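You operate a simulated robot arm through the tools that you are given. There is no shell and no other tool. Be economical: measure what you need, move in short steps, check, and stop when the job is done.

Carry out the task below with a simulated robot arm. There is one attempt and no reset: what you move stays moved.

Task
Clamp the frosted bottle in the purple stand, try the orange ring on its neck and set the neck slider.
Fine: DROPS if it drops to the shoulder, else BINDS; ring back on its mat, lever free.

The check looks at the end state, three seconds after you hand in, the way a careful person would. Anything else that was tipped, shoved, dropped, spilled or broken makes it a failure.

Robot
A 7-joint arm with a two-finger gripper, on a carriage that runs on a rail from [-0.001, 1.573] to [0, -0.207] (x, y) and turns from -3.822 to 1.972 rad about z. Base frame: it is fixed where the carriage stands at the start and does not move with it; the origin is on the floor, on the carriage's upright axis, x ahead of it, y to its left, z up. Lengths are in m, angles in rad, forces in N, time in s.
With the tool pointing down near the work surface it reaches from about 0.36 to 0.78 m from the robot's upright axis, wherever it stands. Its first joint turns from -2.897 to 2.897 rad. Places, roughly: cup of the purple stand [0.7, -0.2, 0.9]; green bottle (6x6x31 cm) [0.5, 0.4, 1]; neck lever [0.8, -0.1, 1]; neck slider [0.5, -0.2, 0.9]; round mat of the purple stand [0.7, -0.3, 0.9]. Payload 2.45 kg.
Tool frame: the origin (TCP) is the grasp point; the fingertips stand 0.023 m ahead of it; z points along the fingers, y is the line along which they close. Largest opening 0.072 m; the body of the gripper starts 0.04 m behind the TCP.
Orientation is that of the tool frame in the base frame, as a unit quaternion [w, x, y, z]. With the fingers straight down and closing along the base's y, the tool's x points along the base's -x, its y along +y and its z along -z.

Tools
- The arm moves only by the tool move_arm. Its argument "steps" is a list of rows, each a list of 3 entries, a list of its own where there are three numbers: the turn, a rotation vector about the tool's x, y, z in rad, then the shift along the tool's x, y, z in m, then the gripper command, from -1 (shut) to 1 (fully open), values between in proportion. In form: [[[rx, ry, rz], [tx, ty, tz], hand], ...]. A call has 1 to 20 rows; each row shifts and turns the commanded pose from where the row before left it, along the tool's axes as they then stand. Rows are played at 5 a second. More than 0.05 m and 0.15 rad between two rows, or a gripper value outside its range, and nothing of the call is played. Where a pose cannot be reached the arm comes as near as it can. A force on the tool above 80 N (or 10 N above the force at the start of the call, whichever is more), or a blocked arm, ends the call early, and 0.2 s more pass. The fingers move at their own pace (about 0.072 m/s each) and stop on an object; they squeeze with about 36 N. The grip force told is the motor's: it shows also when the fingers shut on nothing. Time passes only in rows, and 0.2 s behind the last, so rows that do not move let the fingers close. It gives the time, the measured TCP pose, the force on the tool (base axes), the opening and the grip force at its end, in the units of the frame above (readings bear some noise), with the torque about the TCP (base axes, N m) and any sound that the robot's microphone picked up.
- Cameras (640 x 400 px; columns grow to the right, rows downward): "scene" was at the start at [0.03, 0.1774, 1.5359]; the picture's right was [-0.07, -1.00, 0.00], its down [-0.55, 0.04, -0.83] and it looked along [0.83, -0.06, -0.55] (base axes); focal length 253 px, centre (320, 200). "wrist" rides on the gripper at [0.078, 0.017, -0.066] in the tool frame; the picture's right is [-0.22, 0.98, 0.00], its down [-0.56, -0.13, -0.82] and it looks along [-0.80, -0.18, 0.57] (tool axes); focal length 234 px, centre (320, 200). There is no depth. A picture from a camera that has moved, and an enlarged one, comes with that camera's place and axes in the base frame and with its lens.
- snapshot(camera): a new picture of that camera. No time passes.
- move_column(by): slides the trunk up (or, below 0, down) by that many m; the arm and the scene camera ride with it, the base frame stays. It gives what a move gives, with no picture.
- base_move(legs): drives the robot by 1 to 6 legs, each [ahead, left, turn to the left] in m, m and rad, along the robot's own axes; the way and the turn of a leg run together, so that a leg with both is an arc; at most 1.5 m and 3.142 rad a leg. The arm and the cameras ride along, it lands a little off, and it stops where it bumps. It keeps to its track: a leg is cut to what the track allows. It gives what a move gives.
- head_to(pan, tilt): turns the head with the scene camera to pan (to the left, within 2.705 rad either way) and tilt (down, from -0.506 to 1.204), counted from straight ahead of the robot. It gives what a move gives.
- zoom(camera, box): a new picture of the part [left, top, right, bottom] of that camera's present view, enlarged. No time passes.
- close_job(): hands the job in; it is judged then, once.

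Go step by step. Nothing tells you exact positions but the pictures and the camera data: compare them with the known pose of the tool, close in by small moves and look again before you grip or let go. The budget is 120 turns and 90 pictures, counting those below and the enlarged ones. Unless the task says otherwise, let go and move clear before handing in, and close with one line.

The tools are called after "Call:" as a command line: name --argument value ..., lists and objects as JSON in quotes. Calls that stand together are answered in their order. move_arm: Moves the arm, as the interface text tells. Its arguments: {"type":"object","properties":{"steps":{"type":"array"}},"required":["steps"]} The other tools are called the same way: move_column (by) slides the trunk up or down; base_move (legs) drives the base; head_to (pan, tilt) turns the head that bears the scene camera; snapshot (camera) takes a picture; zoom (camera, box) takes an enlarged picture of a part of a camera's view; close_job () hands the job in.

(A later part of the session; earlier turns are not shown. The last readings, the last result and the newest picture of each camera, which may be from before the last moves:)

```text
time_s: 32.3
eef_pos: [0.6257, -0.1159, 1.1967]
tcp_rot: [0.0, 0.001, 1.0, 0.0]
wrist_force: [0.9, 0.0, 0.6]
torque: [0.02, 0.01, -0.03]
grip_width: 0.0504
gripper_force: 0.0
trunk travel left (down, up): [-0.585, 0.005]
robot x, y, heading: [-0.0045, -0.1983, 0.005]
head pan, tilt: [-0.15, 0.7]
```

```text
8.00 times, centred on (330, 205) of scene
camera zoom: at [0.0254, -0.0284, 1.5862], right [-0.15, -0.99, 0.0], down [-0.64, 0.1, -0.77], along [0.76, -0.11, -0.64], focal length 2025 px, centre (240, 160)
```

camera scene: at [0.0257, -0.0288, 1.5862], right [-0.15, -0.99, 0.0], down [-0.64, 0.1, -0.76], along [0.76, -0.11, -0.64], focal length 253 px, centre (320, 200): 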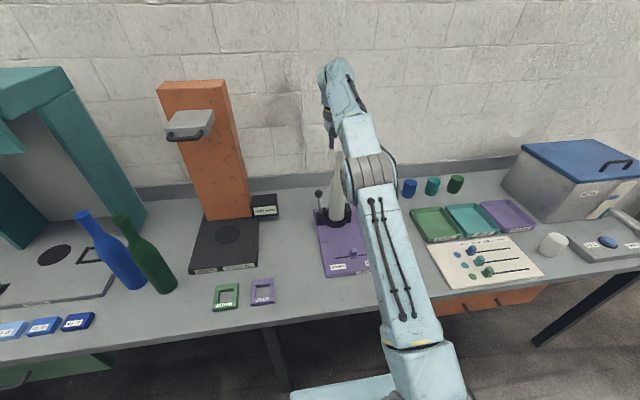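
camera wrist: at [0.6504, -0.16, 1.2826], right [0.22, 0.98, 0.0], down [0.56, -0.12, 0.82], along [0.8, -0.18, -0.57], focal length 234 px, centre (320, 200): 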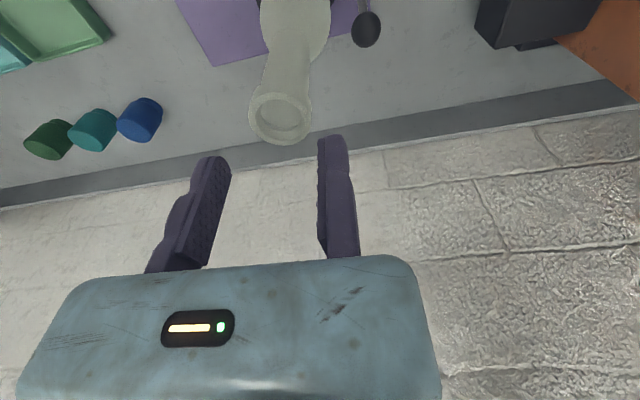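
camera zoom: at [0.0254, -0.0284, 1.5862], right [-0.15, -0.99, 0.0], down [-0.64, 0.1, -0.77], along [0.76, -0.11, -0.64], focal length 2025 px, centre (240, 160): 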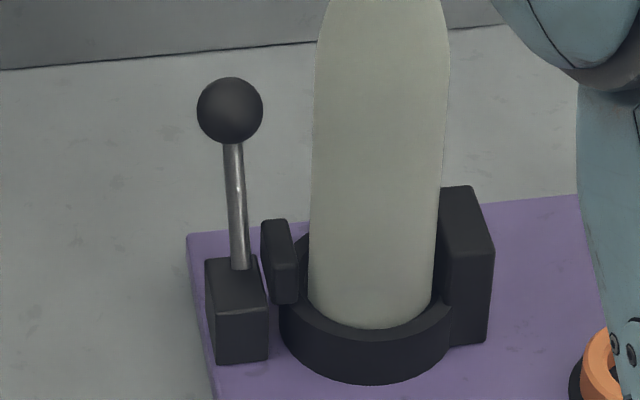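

The lever ball is at about (0.758, -0.134, 0.990), with the rod leaning slightly away from the robot, so it pivots fore and aft. I'll turn the gripper 90° so the fingers straddle the ball fore and aft with the camera away from the bottle.

Call:
move_arm --steps '[[[0, 0, 0.1428], [0, 0, 0], 0.4], [[0, 0, 0.1428], [0, 0, 0], 0.4], [[0, 0, 0.1428], [0, 0, 0], 0.4], [[0, 0, 0.1428], [0, 0, 0], 0.4], [[0, 0, 0.1428], [0, 0, 0], 0.4], [[0, 0, 0.1428], [0, 0, 0], 0.4], [[0, 0, 0.1428], [0, 0, 0], 0.4], [[0, 0, 0.1428], [0, 0, 0], 0.4], [[0, 0, 0.1428], [0, 0, 0], 0.4], [[0, 0, 0.1428], [0, 0, 0], 0.4], [[0, 0, 0.1428], [0, 0, 0], 0.4]]'

Call:
snapshot --camera "wrist"

```text
time_s: 34.7
eef_pos: [0.6286, -0.1171, 1.1971]
tcp_rot: [0.0, 0.708, 0.707, -0.001]
wrist_force: [0.3, -0.1, -0.7]
torque: [0.0, 0.01, -0.02]
grip_width: 0.0502
gripper_force: 0.1
trunk travel left (down, up): [-0.585, 0.005]
robot x, y, heading: [-0.0024, -0.2004, 0.002]
head pan, tilt: [-0.15, 0.7]
```

```text
51 pictures are left
camera wrist: at [0.6456, -0.0393, 1.2609], right [0.98, -0.22, 0.0], down [-0.13, -0.56, 0.82], along [-0.18, -0.8, -0.57], focal length 234 px, centre (320, 200)
```

wrist: 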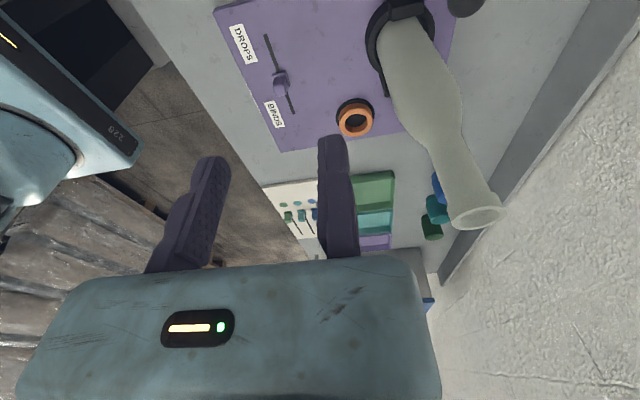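

Call:
move_arm --steps '[[[0, 0, 0], [-0.005, 0, 0.045], 0.4], [[0, 0, 0], [0, 0, 0.05], 0.4], [[0, 0, 0], [0, 0, 0.047], 0.4], [[0, 0, 0], [0, 0.04, 0], 0.4], [[0, 0, 0], [0, 0.04, 0], 0.4], [[0, 0, 0], [0, 0.04, 0], 0.4], [[0, 0, 0], [0, 0.032, 0], 0.4], [[0, 0, 0], [0, 0, 0], 0.4]]'

Call:
snapshot --camera "wrist"

Call:
zoom --camera "scene" --box '[280, 120, 400, 240]'

```text
time_s: 36.5
eef_pos: [0.7762, -0.1209, 1.0536]
tcp_rot: [-0.001, 0.707, 0.707, -0.002]
wrist_force: [-0.2, 0.1, -0.1]
torque: [0.03, 0.01, 0.01]
grip_width: 0.0503
gripper_force: 0.0
out of reach, approached as far as the arm can: row 7
trunk travel left (down, up): [-0.585, 0.005]
robot x, y, heading: [0.0003, -0.2006, -0.001]
head pan, tilt: [-0.15, 0.7]
```

```text
50 pictures are left
camera wrist: at [0.7936, -0.0424, 1.1167], right [0.98, -0.22, 0.0], down [-0.12, -0.56, 0.82], along [-0.18, -0.8, -0.57], focal length 234 px, centre (320, 200)
```

wrist: 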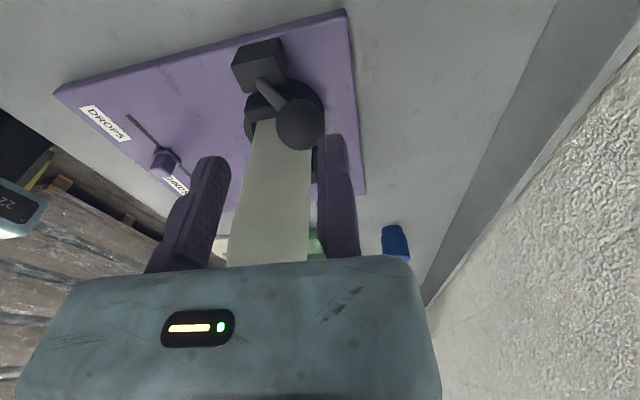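

```text
3.33 times, centred on (340, 180) of scene
camera zoom: at [0.0254, -0.0293, 1.5861], right [-0.15, -0.99, 0.0], down [-0.64, 0.1, -0.76], along [0.76, -0.11, -0.64], focal length 844 px, centre (253, 267)
```

zoom: 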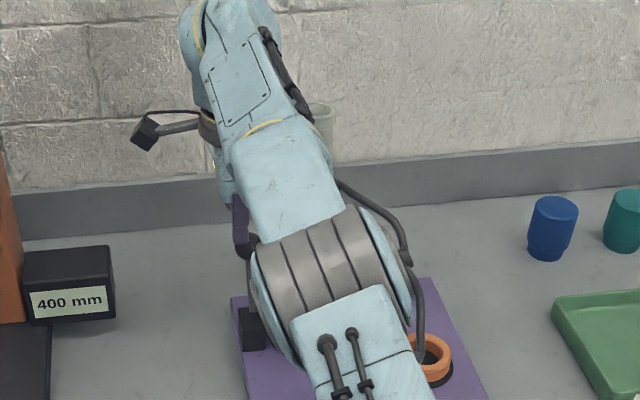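

The ball is confirmed at about (0.760, -0.133, 0.99). I'll lower slightly to gain reach, go 8 mm further past it, then descend behind it.

Call:
move_arm --steps '[[[0, 0, 0], [0, 0, 0.016], 0.4], [[0, 0, 0], [0, 0.009, 0], 0.4], [[0, 0, 0], [0, 0, 0], 0.4]]'

Call:
snapshot --camera "wrist"

```text
time_s: 37.3
eef_pos: [0.7805, -0.1162, 1.0366]
tcp_rot: [0.001, 0.707, 0.707, 0.001]
wrist_force: [-0.8, 0.3, 0.6]
torque: [0.03, -0.02, -0.01]
grip_width: 0.0505
gripper_force: 0.1
out of reach, approached as far as the arm can: row 2
trunk travel left (down, up): [-0.585, 0.005]
robot x, y, heading: [-0.0052, -0.1972, 0.003]
head pan, tilt: [-0.15, 0.7]
```

```text
48 pictures are left
camera wrist: at [0.7973, -0.0381, 1.1001], right [0.98, -0.22, 0.0], down [-0.13, -0.56, 0.82], along [-0.18, -0.8, -0.57], focal length 234 px, centre (320, 200)
```

wrist: 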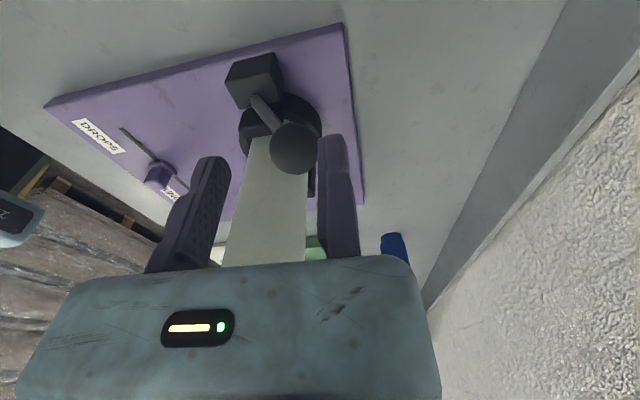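

The fixed finger is just behind the ball. I'll descend alongside it.

Call:
move_arm --steps '[[[0, 0, 0], [-0.004, 0.002, 0.012], 0.4], [[0, 0, 0], [-0.002, 0.001, 0.012], 0.4], [[0, 0, 0], [0, 0, 0.012], 0.4], [[0, 0, 0], [0, 0, 0.01], 0.4], [[0, 0, 0], [0, 0, 0], 0.4]]'

Call:
snapshot --camera "wrist"

```text
time_s: 38.5
eef_pos: [0.7829, -0.1207, 0.9901]
tcp_rot: [0.0, 0.707, 0.708, 0.0]
wrist_force: [-0.1, -0.2, 0.9]
torque: [-0.01, -0.01, 0.0]
grip_width: 0.0503
gripper_force: 0.0
trunk travel left (down, up): [-0.585, 0.005]
robot x, y, heading: [0.0006, -0.2006, -0.001]
head pan, tilt: [-0.15, 0.7]
```

```text
47 pictures are left
camera wrist: at [0.8001, -0.0427, 1.0541], right [0.98, -0.22, 0.0], down [-0.12, -0.56, 0.82], along [-0.18, -0.8, -0.57], focal length 234 px, centre (320, 200)
```

wrist: 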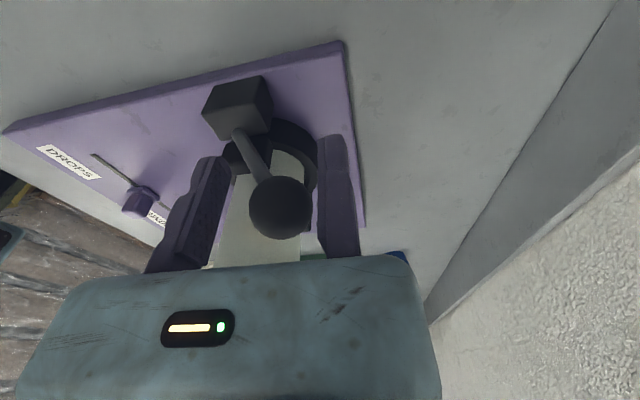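

The ball is between the fingers. I'll pull it toward the robot gently in small steps.

Call:
move_arm --steps '[[[0, 0, 0], [0, -0.005, 0], 0.4], [[0, 0, 0], [0, -0.005, 0], 0.4], [[0, 0, 0], [0, -0.005, 0], 0.4], [[0, 0, 0], [0, -0.005, 0], 0.4], [[0, 0, 0], [0, -0.005, 0], 0.4], [[0, 0, 0], [0, -0.005, 0], 0.4], [[0, 0, 0], [0, 0, 0], 0.4]]'

Call:
snapshot --camera "wrist"

```text
time_s: 40.1
eef_pos: [0.7524, -0.1215, 0.9896]
tcp_rot: [0.0, 0.707, 0.707, 0.001]
wrist_force: [0.1, 1.4, -0.5]
torque: [0.0, 0.0, -0.01]
grip_width: 0.0506
gripper_force: 0.1
trunk travel left (down, up): [-0.585, 0.005]
robot x, y, heading: [0.0031, -0.1993, 0.003]
head pan, tilt: [-0.15, 0.7]
```

```text
46 pictures are left
camera wrist: at [0.7701, -0.0436, 1.0538], right [0.98, -0.22, 0.0], down [-0.12, -0.56, 0.82], along [-0.18, -0.8, -0.57], focal length 234 px, centre (320, 200)
```

wrist: 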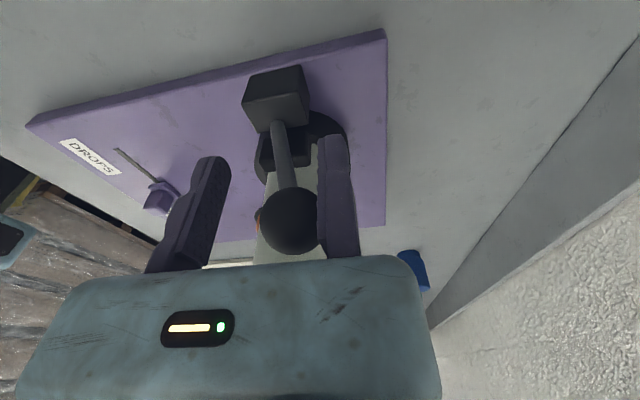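

The lever moves toward the robot with little force. I'll keep pulling along the arc.

Call:
move_arm --steps '[[[0, 0, 0], [0, -0.005, 0], 0.4], [[0, 0, 0], [0, -0.005, 0], 0.4], [[0, 0, 0], [0, -0.005, 0], 0.4], [[0, 0, 0], [0, -0.005, 0.001], 0.4], [[0, 0, 0], [0, -0.005, 0.002], 0.4], [[0, 0, 0], [0, -0.005, 0.002], 0.4], [[0, 0, 0], [0, 0, 0], 0.4]]'

Call:
snapshot --camera "wrist"

Call:
zoom --camera "scene" --box '[290, 150, 370, 230]'

```text
time_s: 41.7
eef_pos: [0.7232, -0.1204, 0.986]
tcp_rot: [0.0, 0.707, 0.707, 0.001]
wrist_force: [-1.0, 1.0, 0.0]
torque: [-0.02, -0.02, -0.03]
grip_width: 0.0514
gripper_force: 0.8
trunk travel left (down, up): [-0.585, 0.005]
robot x, y, heading: [-0.0008, -0.1976, -0.0]
head pan, tilt: [-0.15, 0.7]
```

```text
45 pictures are left
camera wrist: at [0.7399, -0.0429, 1.0491], right [0.98, -0.22, 0.0], down [-0.12, -0.56, 0.82], along [-0.18, -0.8, -0.57], focal length 234 px, centre (320, 200)
```

wrist: 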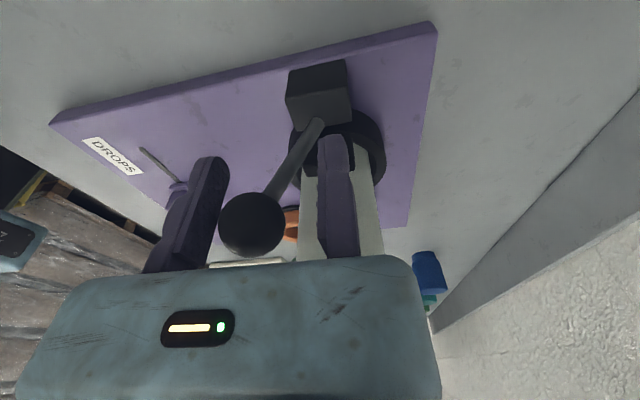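

```text
5.00 times, centred on (330, 190) of scene
camera zoom: at [0.0255, -0.0288, 1.5862], right [-0.15, -0.99, 0.0], down [-0.64, 0.1, -0.77], along [0.76, -0.11, -0.64], focal length 1266 px, centre (270, 250)
```

zoom: 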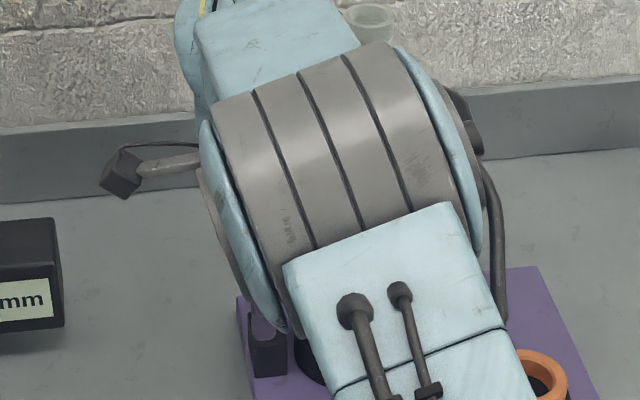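

The lever snapped over centre and now leans toward the robot against the moving finger. I'll keep moving so it settles in its end position.

Call:
move_arm --steps '[[[0, 0, 0], [0, -0.005, 0.002], 0.4], [[0, 0, 0], [0, -0.005, 0.002], 0.4], [[0, 0, 0], [0, -0.005, 0.002], 0.4], [[0, 0, 0], [0, -0.005, 0.002], 0.4], [[0, 0, 0], [0, -0.005, 0.002], 0.4], [[0, 0, 0], [0, 0, 0], 0.4]]'

Call:
snapshot --camera "wrist"

```text
time_s: 43.1
eef_pos: [0.699, -0.1224, 0.9742]
tcp_rot: [0.0, 0.707, 0.707, 0.001]
wrist_force: [-0.4, 0.2, -0.5]
torque: [0.0, -0.01, 0.02]
grip_width: 0.0504
gripper_force: 0.0
trunk travel left (down, up): [-0.585, 0.005]
robot x, y, heading: [-0.0027, -0.1988, -0.001]
head pan, tilt: [-0.15, 0.7]
```

```text
43 pictures are left
camera wrist: at [0.7149, -0.0433, 1.0387], right [0.98, -0.22, 0.0], down [-0.12, -0.56, 0.82], along [-0.18, -0.8, -0.57], focal length 234 px, centre (320, 200)
```

wrist: 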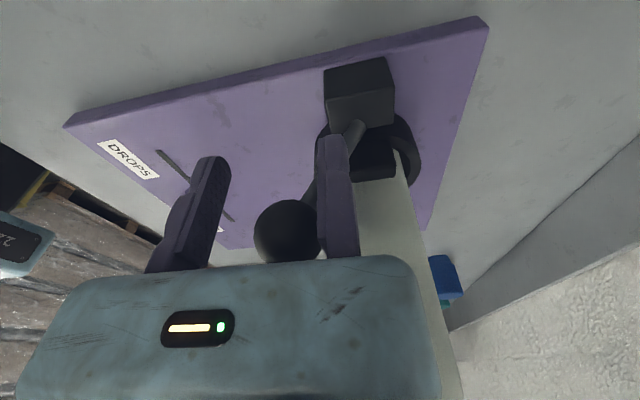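

The lever rests at about x 0.68, mirrored from its start. I'll nudge it slightly more to check it is at its stop.

Call:
move_arm --steps '[[[0, 0, 0], [0, -0.003, 0], 0.4], [[0, 0, 0], [0, -0.003, 0], 0.4], [[0, 0, 0], [0, -0.002, 0], 0.4], [[0, 0, 0], [0, 0, 0], 0.4]]'

```text
time_s: 44.1
eef_pos: [0.6934, -0.1218, 0.9743]
tcp_rot: [0.002, 0.707, 0.708, 0.0]
wrist_force: [42.3, 4.0, 0.7]
torque: [-0.47, 0.56, 0.34]
grip_width: 0.0503
gripper_force: 0.2
trunk travel left (down, up): [-0.585, 0.005]
robot x, y, heading: [-0.0027, -0.1976, 0.001]
head pan, tilt: [-0.15, 0.7]
```

That's a hard stop, so the lever is fully over. I'll relieve it, rise and back away to look at the jaw.

Call:
move_arm --steps '[[[0, 0, 0], [0, 0.01, 0], 0.4], [[0, 0, 0], [0, 0, -0.03], 0.4], [[0, 0, 0], [0, 0, -0.04], 0.4], [[0, 0, 0], [0, 0, -0.04], 0.4], [[0, 0, 0], [0, 0, -0.04], 0.4], [[0, 0, 0], [0, 0, -0.04], 0.4], [[0, 0, 0], [0, -0.04, -0.03], 0.4], [[0, 0, 0], [0, -0.04, 0], 0.4], [[0, 0, 0], [0, -0.04, 0], 0.4], [[0, 0, 0], [0, -0.04, 0], 0.4]]'

Call:
zoom --camera "scene" --box '[290, 150, 400, 230]'

```text
time_s: 46.3
eef_pos: [0.5374, -0.1214, 1.192]
tcp_rot: [0.0, 0.707, 0.708, -0.001]
wrist_force: [-0.3, 0.4, 0.2]
torque: [0.05, 0.01, -0.01]
grip_width: 0.0503
gripper_force: 0.2
trunk travel left (down, up): [-0.585, 0.005]
robot x, y, heading: [-0.0009, -0.202, 0.0]
head pan, tilt: [-0.15, 0.7]
```

```text
5.00 times, centred on (345, 190) of scene
camera zoom: at [0.0254, -0.029, 1.5862], right [-0.15, -0.99, 0.0], down [-0.64, 0.1, -0.76], along [0.76, -0.11, -0.64], focal length 1266 px, centre (195, 250)
```

zoom: 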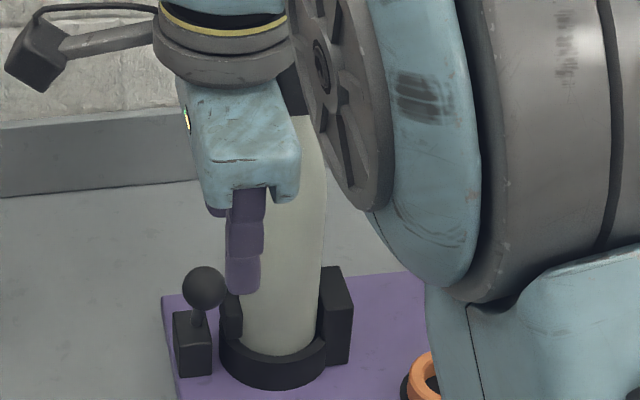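

The bottle is clamped. For the ring I'll tilt the gripper about 55°, with the hand leaning to the -y side and the camera on top, closing along x. That lets me both place the ring on the neck and retrieve it. I'll move over first and tilt.

Call:
move_arm --steps '[[[0, 0, 0], [-0.045, 0, 0], 1], [[0, 0, 0], [-0.045, 0, 0], 1], [[0, 0, 0], [-0.045, 0, 0], 1], [[0, 0, 0], [-0.045, 0.01, 0], 1], [[0, 0.137, 0], [0, 0.01, 0], 1], [[0, 0.137, 0], [0, 0.01, 0], 1], [[0, 0.137, 0], [0, 0.01, 0], 1], [[0, 0.137, 0], [0, 0.01, 0], 1], [[0, 0.137, 0], [0, 0, 0], 1], [[0, 0.137, 0], [0, 0, 0], 1], [[0, 0.138, 0], [0, 0, 0], 1], [[0, 0, 0], [0, 0, 0], 1]]'

Call:
snapshot --camera "wrist"

Call:
snapshot --camera "scene"

```text
time_s: 48.9
eef_pos: [0.59, -0.3006, 1.1934]
tcp_rot: [-0.326, 0.628, 0.627, 0.327]
wrist_force: [0.1, -0.2, -0.4]
torque: [0.04, -0.02, -0.03]
grip_width: 0.0723
gripper_force: 0.1
trunk travel left (down, up): [-0.585, 0.005]
robot x, y, heading: [0.0006, -0.2022, 0.001]
head pan, tilt: [-0.15, 0.7]
```

```text
41 pictures are left
camera wrist: at [0.6071, -0.3106, 1.2943], right [0.98, -0.12, -0.18], down [-0.12, -0.99, 0.01], along [-0.18, 0.01, -0.98], focal length 234 px, centre (320, 200)
```

wrist: 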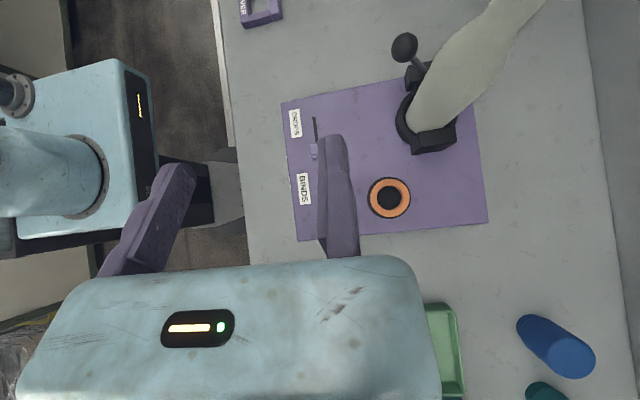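

```text
40 pictures are left
camera scene: at [0.0257, -0.029, 1.5862], right [-0.15, -0.99, 0.0], down [-0.64, 0.1, -0.76], along [0.76, -0.11, -0.64], focal length 253 px, centre (320, 200)
```

scene: 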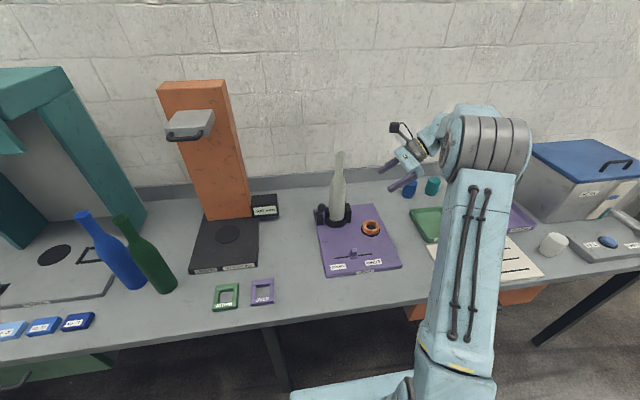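

The wrist now gives a near top-down view. I'll zoom on the ring for its size and centre.

Call:
zoom --camera "wrist" --box '[340, 160, 440, 230]'

Call:
zoom --camera "scene" --box '[335, 195, 405, 275]'

```text
5.71 times, centred on (390, 195) of wrist
camera zoom: at [0.6071, -0.3106, 1.2943], right [0.98, -0.12, -0.18], down [-0.12, -0.99, 0.01], along [-0.18, 0.01, -0.98], focal length 1338 px, centre (-80, 229)
```

zoom: 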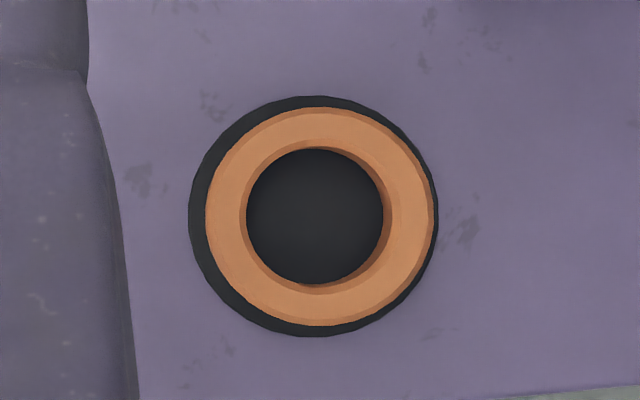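

```text
5.00 times, centred on (370, 235) of scene
camera zoom: at [0.0257, -0.029, 1.5862], right [-0.15, -0.99, 0.0], down [-0.64, 0.1, -0.76], along [0.76, -0.11, -0.64], focal length 1266 px, centre (70, 25)
```

zoom: 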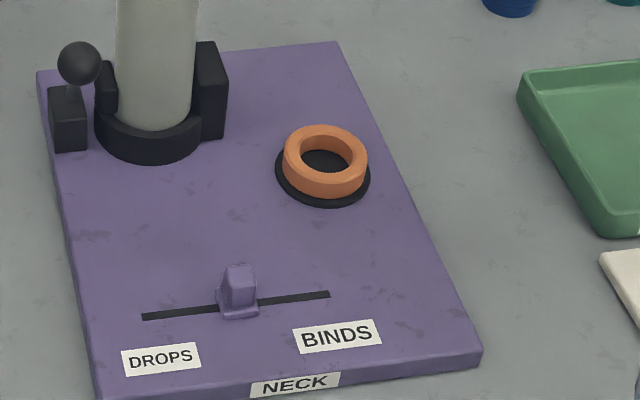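

The ring is centred at (0.652, -0.317), about 65 mm across, with a hole of about 38 mm. I'll move above it with the fingers on either side along x, then check before the final descent.

Call:
move_arm --steps '[[[0, 0, 0], [-0.0365, 0.0196, 0.0187], 1], [[0, 0, 0], [-0.0365, 0.0196, 0.0187], 1], [[0, 0, 0], [-0.0365, 0.0196, 0.0187], 1], [[0, 0, 0], [-0.0365, 0.0196, 0.0187], 1], [[0, 0, 0], [-0.0365, 0.0196, 0.0187], 1], [[0, 0, 0], [0, 0, 0], 1]]'

Call:
snapshot --camera "wrist"

```text
time_s: 50.3
eef_pos: [0.6895, -0.3303, 0.9906]
tcp_rot: [-0.327, 0.627, 0.627, 0.327]
wrist_force: [0.5, -0.2, 0.2]
torque: [0.02, 0.01, -0.01]
grip_width: 0.0721
gripper_force: 0.1
trunk travel left (down, up): [-0.585, 0.005]
robot x, y, heading: [-0.0025, -0.1998, -0.003]
head pan, tilt: [-0.15, 0.7]
```

```text
37 pictures are left
camera wrist: at [0.7066, -0.34, 1.0898], right [0.98, -0.12, -0.18], down [-0.12, -0.99, 0.01], along [-0.18, 0.01, -0.98], focal length 234 px, centre (320, 200)
```

wrist: 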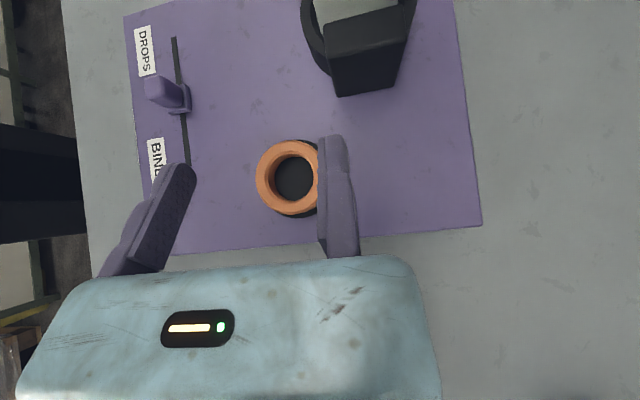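

Call:
move_arm --steps '[[[0, 0, 0], [-0.019, -0.001, 0.0134], 1], [[0, 0, 0], [-0.019, -0.001, 0.0134], 1], [[0, 0, 0], [-0.0193, -0.001, 0.0134], 1], [[0, 0, 0], [0, 0, 0], 1]]'

Call:
snapshot --camera "wrist"

```text
time_s: 51.3
eef_pos: [0.6857, -0.3297, 0.9221]
tcp_rot: [-0.327, 0.627, 0.627, 0.327]
wrist_force: [-1.2, 0.2, -0.8]
torque: [0.0, 0.01, -0.03]
grip_width: 0.0722
gripper_force: 0.0
trunk travel left (down, up): [-0.585, 0.005]
robot x, y, heading: [-0.0011, -0.1954, 0.003]
head pan, tilt: [-0.15, 0.7]
```

```text
36 pictures are left
camera wrist: at [0.7025, -0.3393, 1.0219], right [0.98, -0.13, -0.18], down [-0.13, -0.99, 0.01], along [-0.18, 0.01, -0.98], focal length 234 px, centre (320, 200)
```

wrist: 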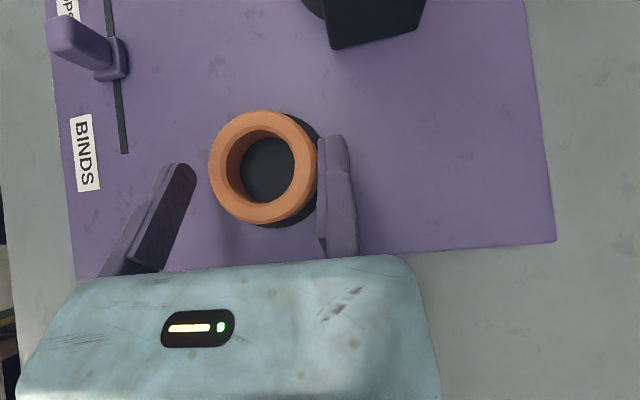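

The ring is about 25 mm tall, with its top near z 0.893 and its centre at (0.649, -0.315). The alignment in x is good, so I'll descend around it.

Call:
move_arm --steps '[[[0, 0, 0], [-0.0085, 0, 0.007], 1], [[0, 0, 0], [-0.0085, 0, 0.007], 1], [[0, 0, 0], [-0.0083, 0, 0.0074], 1], [[0, 0, 0], [0, 0, 0], 1]]'

Call:
snapshot --camera "wrist"

Call:
zoom --camera "scene" --box '[335, 185, 435, 265]'

```text
time_s: 52.3
eef_pos: [0.6853, -0.3302, 0.9026]
tcp_rot: [-0.325, 0.628, 0.623, 0.335]
wrist_force: [-18.9, -3.2, 26.0]
torque: [0.35, 2.27, 0.3]
grip_width: 0.0718
gripper_force: 0.4
trunk travel left (down, up): [-0.585, 0.005]
robot x, y, heading: [0.0008, -0.1988, -0.004]
head pan, tilt: [-0.15, 0.7]
stopped in row 4: the force on the tool passed its limit at 81 N (the readings are from after the stop); the commanded pose is now the measured one
```

```text
35 pictures are left
camera wrist: at [0.702, -0.3395, 1.0023], right [0.98, -0.14, -0.17], down [-0.14, -0.99, 0.0], along [-0.17, 0.02, -0.99], focal length 234 px, centre (320, 200)
```

wrist: 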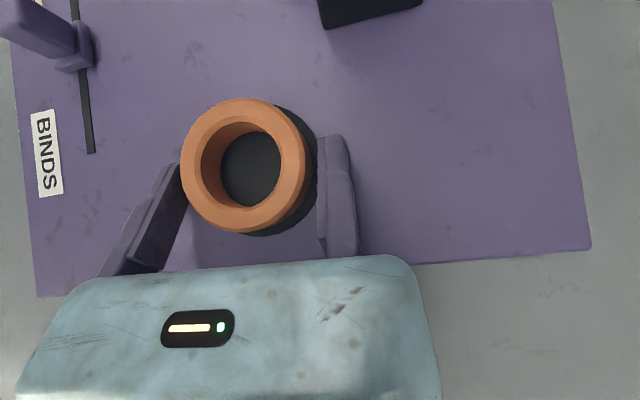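

```text
5.00 times, centred on (385, 225) of scene
camera zoom: at [0.0216, -0.029, 1.5857], right [-0.15, -0.99, 0.0], down [-0.63, 0.1, -0.77], along [0.76, -0.12, -0.64], focal length 1266 px, centre (-5, 75)
```

zoom: 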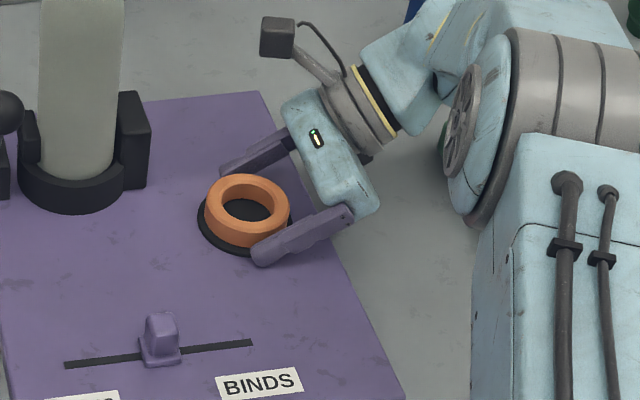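

The moving finger caught the ring's -x edge, because the ring sits about 3 mm off-centre between the fingers. I'll rise, correct the small rotation, shift 3 mm and look at the ring.

Call:
move_arm --steps '[[[0, 0, 0], [0.01, 0, -0.007], 1], [[0.016, -0.0096, 0], [0.0105, 0, -0.0074], 1], [[0, 0, 0], [0, -0.003, 0], 1], [[0, 0, 0], [0, 0, 0], 1]]'

Call:
snapshot --camera "wrist"

Call:
zoom --camera "scene" --box '[345, 200, 415, 250]'

```text
time_s: 53.3
eef_pos: [0.6847, -0.3287, 0.9242]
tcp_rot: [-0.327, 0.626, 0.629, 0.325]
wrist_force: [-0.6, -0.4, 0.2]
torque: [0.05, 0.05, -0.03]
grip_width: 0.0718
gripper_force: 0.1
trunk travel left (down, up): [-0.585, 0.005]
robot x, y, heading: [-0.0011, -0.2004, -0.007]
head pan, tilt: [-0.15, 0.7]
```

```text
33 pictures are left
camera wrist: at [0.7018, -0.3379, 1.0236], right [0.98, -0.12, -0.18], down [-0.12, -0.99, 0.01], along [-0.18, 0.01, -0.98], focal length 234 px, centre (320, 200)
```

wrist: 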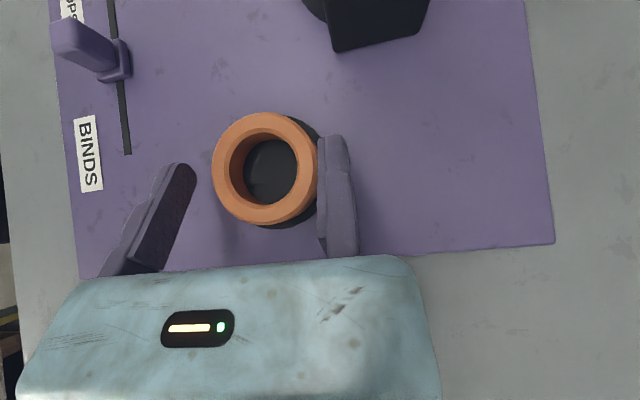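

```text
8.00 times, centred on (380, 225) of scene
camera zoom: at [0.0257, -0.0292, 1.5862], right [-0.15, -0.99, 0.0], down [-0.64, 0.1, -0.77], along [0.76, -0.12, -0.64], focal length 2025 px, centre (-160, 0)
```

zoom: 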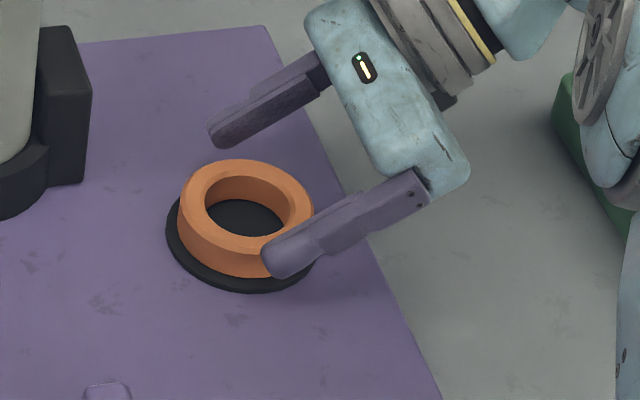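

The torque points to contact at the moving fingertip, so the ring is a few millimetres further to -x than estimated. I'll shift 4 mm and descend in smaller steps.

Call:
move_arm --steps '[[[0, 0, 0], [0, -0.004, 0], 1], [[0, 0, 0], [-0.0082, 0, 0.0057], 1], [[0, 0, 0], [-0.0041, 0, 0.0029], 1], [[0, 0, 0], [-0.0041, 0, 0.0029], 1], [[0, 0, 0], [0, 0, 0], 1]]'

Call:
snapshot --camera "wrist"

```text
time_s: 54.5
eef_pos: [0.6808, -0.3293, 0.9056]
tcp_rot: [-0.325, 0.627, 0.629, 0.326]
wrist_force: [-0.3, -0.4, 15.3]
torque: [0.21, 0.02, 0.18]
grip_width: 0.072
gripper_force: 0.1
trunk travel left (down, up): [-0.585, 0.005]
robot x, y, heading: [-0.004, -0.2023, -0.002]
head pan, tilt: [-0.15, 0.7]
```

```text
31 pictures are left
camera wrist: at [0.6977, -0.3374, 1.0059], right [0.98, -0.12, -0.18], down [-0.12, -0.99, 0.01], along [-0.18, 0.01, -0.98], focal length 234 px, centre (320, 200)
```

wrist: 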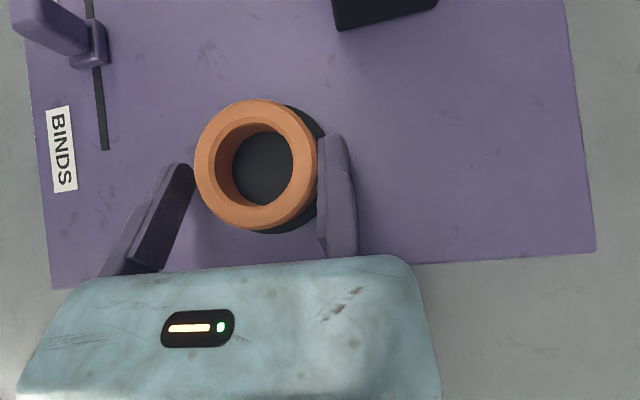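

Now the fixed fingertip touches the ring top, so the window lies between these two positions. I'll rise a little, shift +3.5 mm and descend again.

Call:
move_arm --steps '[[[0, 0, 0], [0.0082, 0, -0.0057], 1], [[0, 0, 0], [0, 0.0035, 0], 1], [[0, 0, 0], [-0.0041, 0, 0.0029], 1], [[0, 0, 0], [-0.0041, 0, 0.0029], 1], [[0, 0, 0], [-0.0016, 0, 0.0012], 1], [[0, 0, 0], [-0.0016, 0, 0.0012], 1], [[0, 0, 0], [0, 0, 0], 1]]'

Call:
snapshot --camera "wrist"

```text
time_s: 56.1
eef_pos: [0.6836, -0.3284, 0.9054]
tcp_rot: [-0.323, 0.626, 0.629, 0.329]
wrist_force: [8.0, -7.5, 44.6]
torque: [0.53, -0.2, -0.15]
grip_width: 0.072
gripper_force: 0.1
trunk travel left (down, up): [-0.585, 0.005]
robot x, y, heading: [-0.0007, -0.201, -0.003]
head pan, tilt: [-0.15, 0.7]
```

```text
30 pictures are left
camera wrist: at [0.7005, -0.338, 1.006], right [0.98, -0.12, -0.17], down [-0.12, -0.99, 0.01], along [-0.17, 0.01, -0.99], focal length 234 px, centre (320, 200)
```

wrist: 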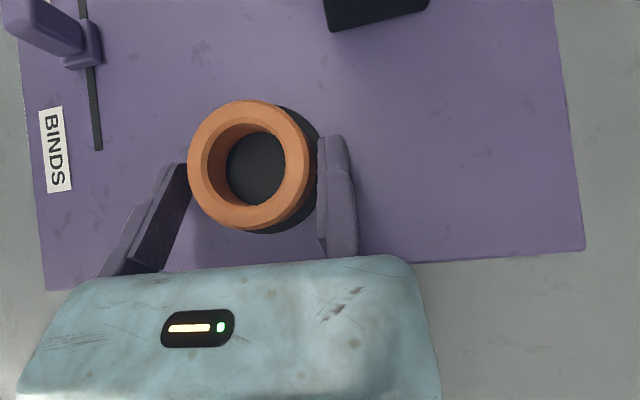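

The contact is actually the fingertip on the mat: table and plate are about 1.5 cm higher than I assumed, and the ring (62 mm) fits with room to spare. I'll rise 4 mm off the mat and close.

Call:
move_arm --steps '[[[0, 0, 0], [0.003, 0, -0.0021], 1], [[0, 0, 0], [0.003, 0, -0.0021], 1], [[0, 0, 0], [0, 0, 0], 1]]'

Call:
zoom --camera "scene" --box '[345, 200, 415, 250]'

```text
time_s: 56.9
eef_pos: [0.6842, -0.3295, 0.9059]
tcp_rot: [-0.326, 0.627, 0.628, 0.325]
wrist_force: [13.1, -6.7, 14.5]
torque: [0.11, -0.24, -0.22]
grip_width: 0.072
gripper_force: 0.1
trunk travel left (down, up): [-0.585, 0.005]
robot x, y, heading: [0.0008, -0.1965, -0.001]
head pan, tilt: [-0.15, 0.7]
```

```text
8.00 times, centred on (380, 225) of scene
camera zoom: at [0.0258, -0.0296, 1.586], right [-0.15, -0.99, 0.0], down [-0.64, 0.1, -0.76], along [0.76, -0.12, -0.64], focal length 2025 px, centre (-160, 0)
```

zoom: 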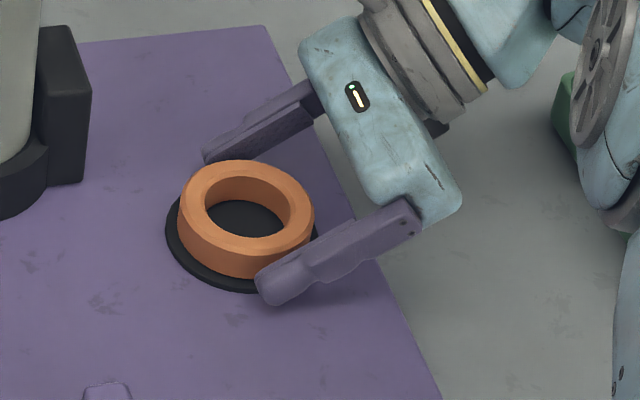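

The fingers flank the ring well, with some residual pressure left. I'll rise 3 mm more and check.

Call:
move_arm --steps '[[[0, 0, 0], [0.0025, 0, -0.0017], 1], [[0, 0, 0], [0, 0, 0], 1]]'

```text
time_s: 57.5
eef_pos: [0.6829, -0.3282, 0.9093]
tcp_rot: [-0.328, 0.626, 0.628, 0.324]
wrist_force: [0.1, 1.1, -0.1]
torque: [0.0, 0.0, 0.02]
grip_width: 0.072
gripper_force: 0.0
trunk travel left (down, up): [-0.585, 0.005]
robot x, y, heading: [-0.0003, -0.1991, -0.0]
head pan, tilt: [-0.15, 0.7]
```

Force is zero now. I'll close on the ring.

Call:
move_arm --steps '[[[0, 0, 0], [0, 0, 0], 0.7], [[0, 0, 0], [0, 0, 0], 0.5], [[0, 0, 0], [0, 0, 0], -1], [[0, 0, 0], [0, 0, 0], -1], [[0, 0, 0], [0, 0, 0], -1]]'

Call:
snapshot --camera "wrist"

```text
time_s: 58.7
eef_pos: [0.6841, -0.3279, 0.9105]
tcp_rot: [-0.327, 0.626, 0.628, 0.326]
wrist_force: [0.9, -0.8, -0.4]
torque: [-0.02, -0.01, 0.02]
grip_width: 0.0608
gripper_force: 35.5
trunk travel left (down, up): [-0.585, 0.005]
robot x, y, heading: [-0.0017, -0.199, -0.003]
head pan, tilt: [-0.15, 0.7]
```

```text
28 pictures are left
camera wrist: at [0.7019, -0.3371, 1.0096], right [0.98, -0.12, -0.18], down [-0.12, -0.99, 0.01], along [-0.18, 0.01, -0.98], focal length 234 px, centre (320, 200)
```

wrist: 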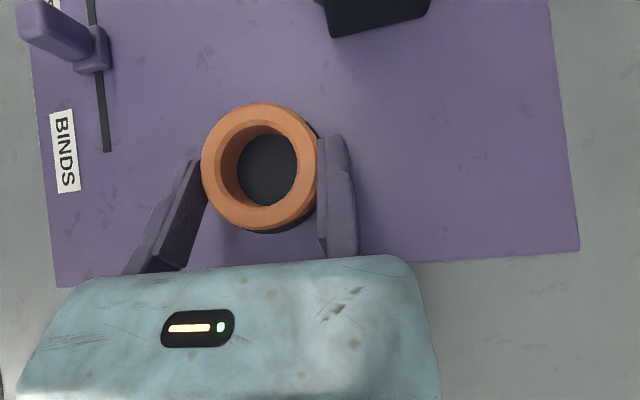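

The ring is held at 60.8 mm. I'll lift it straight up above the bottle's height and look.

Call:
move_arm --steps '[[[0, 0, 0], [0.0041, 0, -0.0029], -1], [[0, 0, 0], [0.0123, 0, -0.0086], -1], [[0, 0, 0], [0.0345, 0, -0.0242], -1], [[0, 0, 0], [0.0345, 0, -0.0242], -1], [[0, 0, 0], [0.0345, 0, -0.0242], -1], [[0, 0, 0], [0.0345, 0, -0.0242], -1], [[0, 0, 0], [0.0345, 0, -0.0242], -1], [[0, 0, 0], [0.0345, 0, -0.0242], -1], [[0, 0, 0], [0.0345, 0, -0.0242], -1], [[0, 0, 0], [0, 0, 0], -1]]'

Call:
snapshot --camera "wrist"

Call:
zoom --camera "scene" --box '[310, 120, 430, 240]'

```text
time_s: 60.9
eef_pos: [0.6842, -0.3268, 1.2231]
tcp_rot: [-0.328, 0.626, 0.629, 0.325]
wrist_force: [-1.1, -0.3, 0.2]
torque: [-0.02, 0.02, -0.02]
grip_width: 0.0002
gripper_force: 28.6
trunk travel left (down, up): [-0.585, 0.005]
robot x, y, heading: [-0.0001, -0.1978, -0.002]
head pan, tilt: [-0.15, 0.7]
```

```text
27 pictures are left
camera wrist: at [0.7016, -0.3354, 1.3242], right [0.98, -0.12, -0.18], down [-0.12, -0.99, 0.01], along [-0.18, 0.01, -0.98], focal length 234 px, centre (320, 200)
```

wrist: 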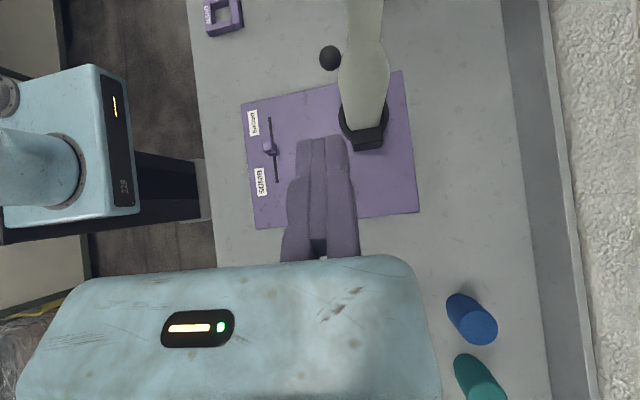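

```text
3.33 times, centred on (370, 180) of scene
camera zoom: at [0.0256, -0.0291, 1.5862], right [-0.15, -0.99, 0.0], down [-0.64, 0.1, -0.77], along [0.76, -0.12, -0.64], focal length 844 px, centre (153, 267)
```

zoom: 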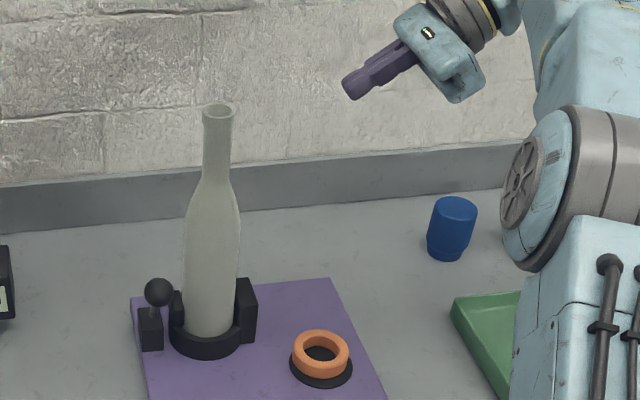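

The ring slipped out and stayed on the mat, because I was gripping only its top edge. I need the true plate height, so I'll probe the bare plate beside the ring with the closed fingertips.

Call:
move_arm --steps '[[[0, 0, 0], [-0.0345, 0.0125, 0.0242], -1], [[0, 0, 0], [-0.0345, 0.0125, 0.0242], -1], [[0, 0, 0], [-0.0345, 0.0125, 0.0242], -1], [[0, 0, 0], [-0.0345, 0.0135, 0.0242], -1], [[0, 0, 0], [-0.0345, 0, 0.0242], -1], [[0, 0, 0], [-0.0345, 0, 0.0242], -1], [[0, 0, 0], [-0.0295, 0, 0.0207], -1], [[0, 0, 0], [-0.0041, 0, 0.0029], -1], [[0, 0, 0], [-0.0041, 0, 0.0029], -1], [[0, 0, 0], [-0.0041, 0, 0.0029], -1], [[0, 0, 0], [0, 0, 0], -1]]'

Call:
snapshot --camera "wrist"

```text
time_s: 63.3
eef_pos: [0.7349, -0.3273, 0.9213]
tcp_rot: [-0.328, 0.625, 0.629, 0.325]
wrist_force: [-0.2, -0.5, -0.5]
torque: [-0.02, -0.01, 0.03]
grip_width: 0.0001
gripper_force: 28.4
trunk travel left (down, up): [-0.585, 0.005]
robot x, y, heading: [0.0001, -0.2018, -0.003]
head pan, tilt: [-0.15, 0.7]
```

```text
25 pictures are left
camera wrist: at [0.7529, -0.3361, 1.0209], right [0.98, -0.12, -0.18], down [-0.12, -0.99, 0.01], along [-0.18, 0.01, -0.98], focal length 234 px, centre (320, 200)
```

wrist: 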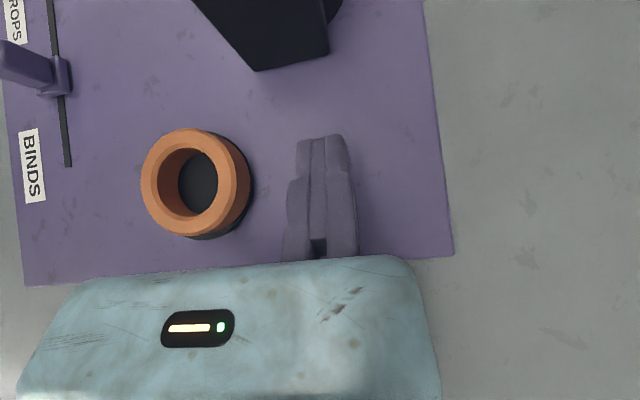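

Call:
move_arm --steps '[[[0, 0, 0], [-0.0041, 0, 0.0029], -1], [[0, 0, 0], [-0.0041, 0, 0.0029], -1], [[0, 0, 0], [-0.0041, 0, 0.0029], -1], [[0, 0, 0], [-0.0016, 0, 0.0012], -1], [[0, 0, 0], [0, 0, 0], -1]]'

```text
time_s: 64.5
eef_pos: [0.7333, -0.3277, 0.9051]
tcp_rot: [-0.327, 0.626, 0.629, 0.325]
wrist_force: [-0.3, -0.4, 0.0]
torque: [0.02, -0.01, -0.02]
grip_width: 0.0
gripper_force: 28.5
trunk travel left (down, up): [-0.585, 0.005]
robot x, y, heading: [0.0005, -0.2042, -0.002]
head pan, tilt: [-0.15, 0.7]
```

No contact yet. I'll keep probing down in small steps.

Call:
move_arm --steps '[[[0, 0, 0], [-0.0025, 0, 0.0017], -1], [[0, 0, 0], [-0.0025, 0, 0.0017], -1], [[0, 0, 0], [0, 0, 0], -1]]'

Call:
move_arm --steps '[[[0, 0, 0], [-0.0025, 0, 0.0017], -1], [[0, 0, 0], [-0.0016, 0, 0.0012], -1], [[0, 0, 0], [0, 0, 0], -1]]'

```text
time_s: 65.3
eef_pos: [0.733, -0.3263, 0.9033]
tcp_rot: [-0.326, 0.627, 0.628, 0.326]
wrist_force: [1.6, 0.4, 3.5]
torque: [0.02, -0.03, 0.01]
grip_width: 0.0001
gripper_force: 27.8
out of reach, approached as far as the arm can: row 1
trunk travel left (down, up): [-0.585, 0.005]
robot x, y, heading: [0.001, -0.1961, 0.0]
head pan, tilt: [-0.15, 0.7]
```

```text
time_s: 66.1
eef_pos: [0.7331, -0.3277, 0.9015]
tcp_rot: [-0.324, 0.626, 0.628, 0.329]
wrist_force: [19.2, -7.2, 35.4]
torque: [0.34, -0.41, -0.3]
grip_width: 0.0001
gripper_force: 29.0
trunk travel left (down, up): [-0.585, 0.005]
robot x, y, heading: [-0.001, -0.2018, 0.003]
head pan, tilt: [-0.15, 0.7]
```

Contact came at TCP z≈0.9035, so the plate top is at 0.884 and the ring spans about 0.886 to 0.906. The fingertips were barely past the ring's middle. I'll use a flatter tilt (70°) on a diagonal approach from the robot's side, which also helps reach, so I'll rise and reorient.

Call:
move_arm --steps '[[[0, 0, 0], [0.0246, -0.01, -0.0172], 0], [[0, 0, 0], [0.0246, -0.02, -0.0172], 1], [[0, 0, 0], [0.0246, -0.02, -0.0172], 1], [[0, 0, 0], [0.0246, -0.02, -0.0172], 1], [[0, 0, 0], [0.0246, -0.01, -0.0172], 1], [[-0.1065, 0, 0.0746], [0, 0, 0], 1], [[-0.1065, 0, 0.0746], [0, 0, 0], 1], [[-0.1065, 0, 0.0746], [0, 0, 0], 1], [[-0.1065, 0, 0.0746], [0, 0, 0], 1], [[-0.1065, 0, 0.0746], [0, 0, 0], 1], [[-0.1065, 0, 0.0746], [0, 0, 0], 1], [[0, 0.13, 0], [0, 0, 0], 1], [[0, 0.13, 0], [0, 0, 0], 1], [[0, 0, 0], [0, 0, 0], 1]]'

Call:
snapshot --camera "wrist"

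```text
time_s: 69.1
eef_pos: [0.6537, -0.3274, 1.0461]
tcp_rot: [-0.221, 0.756, 0.318, 0.528]
wrist_force: [1.0, -0.5, 0.4]
torque: [-0.01, 0.01, -0.01]
grip_width: 0.072
gripper_force: 0.1
trunk travel left (down, up): [-0.585, 0.005]
robot x, y, heading: [-0.0036, -0.1998, 0.001]
head pan, tilt: [-0.15, 0.7]
```

```text
24 pictures are left
camera wrist: at [0.6415, -0.3628, 1.1404], right [0.64, -0.74, -0.2], down [-0.76, -0.6, -0.24], along [0.06, 0.31, -0.95], focal length 234 px, centre (320, 200)
```

wrist: 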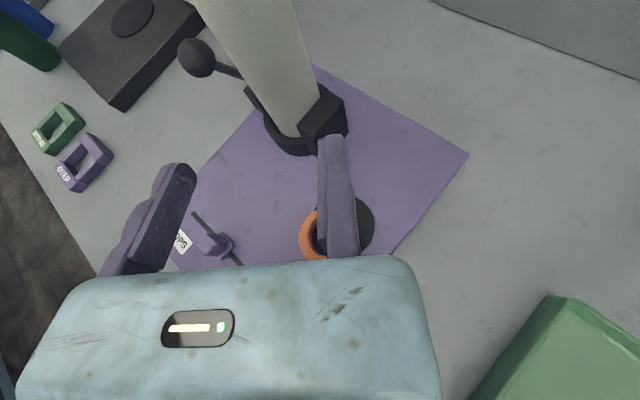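

The orientation is right. The ring is hidden behind the fixed finger, so I'll shift sideways to bring it between the fingers.

Call:
move_arm --steps '[[[0, 0, 0], [0.0, 0.02, -0.015], 1], [[0, 0, 0], [0.0, 0.02, -0.015], 1], [[0, 0, 0], [0, 0, 0], 1]]'

Call:
snapshot --camera "wrist"

Call:
zoom --camera "scene" --box '[335, 195, 405, 250]'

```text
time_s: 69.9
eef_pos: [0.6627, -0.3755, 1.0562]
tcp_rot: [-0.221, 0.756, 0.317, 0.528]
wrist_force: [0.5, 0.1, -0.8]
torque: [0.0, 0.01, -0.01]
grip_width: 0.0719
gripper_force: 0.0
trunk travel left (down, up): [-0.585, 0.005]
robot x, y, heading: [0.0014, -0.2, -0.007]
head pan, tilt: [-0.15, 0.7]
```

```text
23 pictures are left
camera wrist: at [0.6504, -0.4122, 1.1505], right [0.64, -0.74, -0.2], down [-0.76, -0.6, -0.24], along [0.06, 0.31, -0.95], focal length 234 px, centre (320, 200)
```

wrist: 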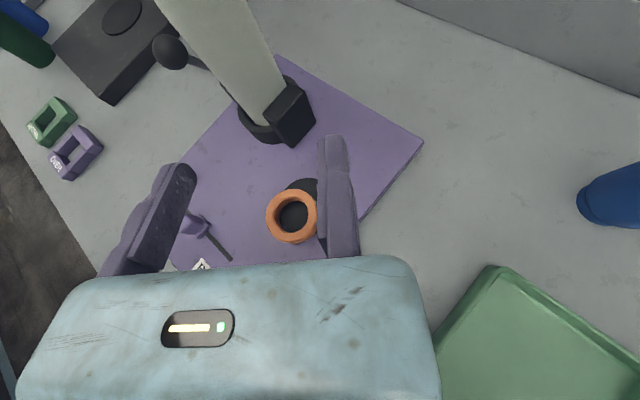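

```text
7.27 times, centred on (370, 222) of scene
camera zoom: at [0.0258, -0.0293, 1.5862], right [-0.15, -0.99, 0.0], down [-0.64, 0.1, -0.76], along [0.76, -0.12, -0.64], focal length 1841 px, centre (-44, 36)
```

zoom: 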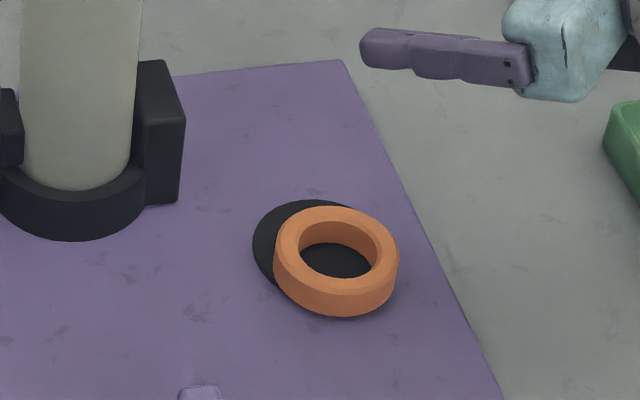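

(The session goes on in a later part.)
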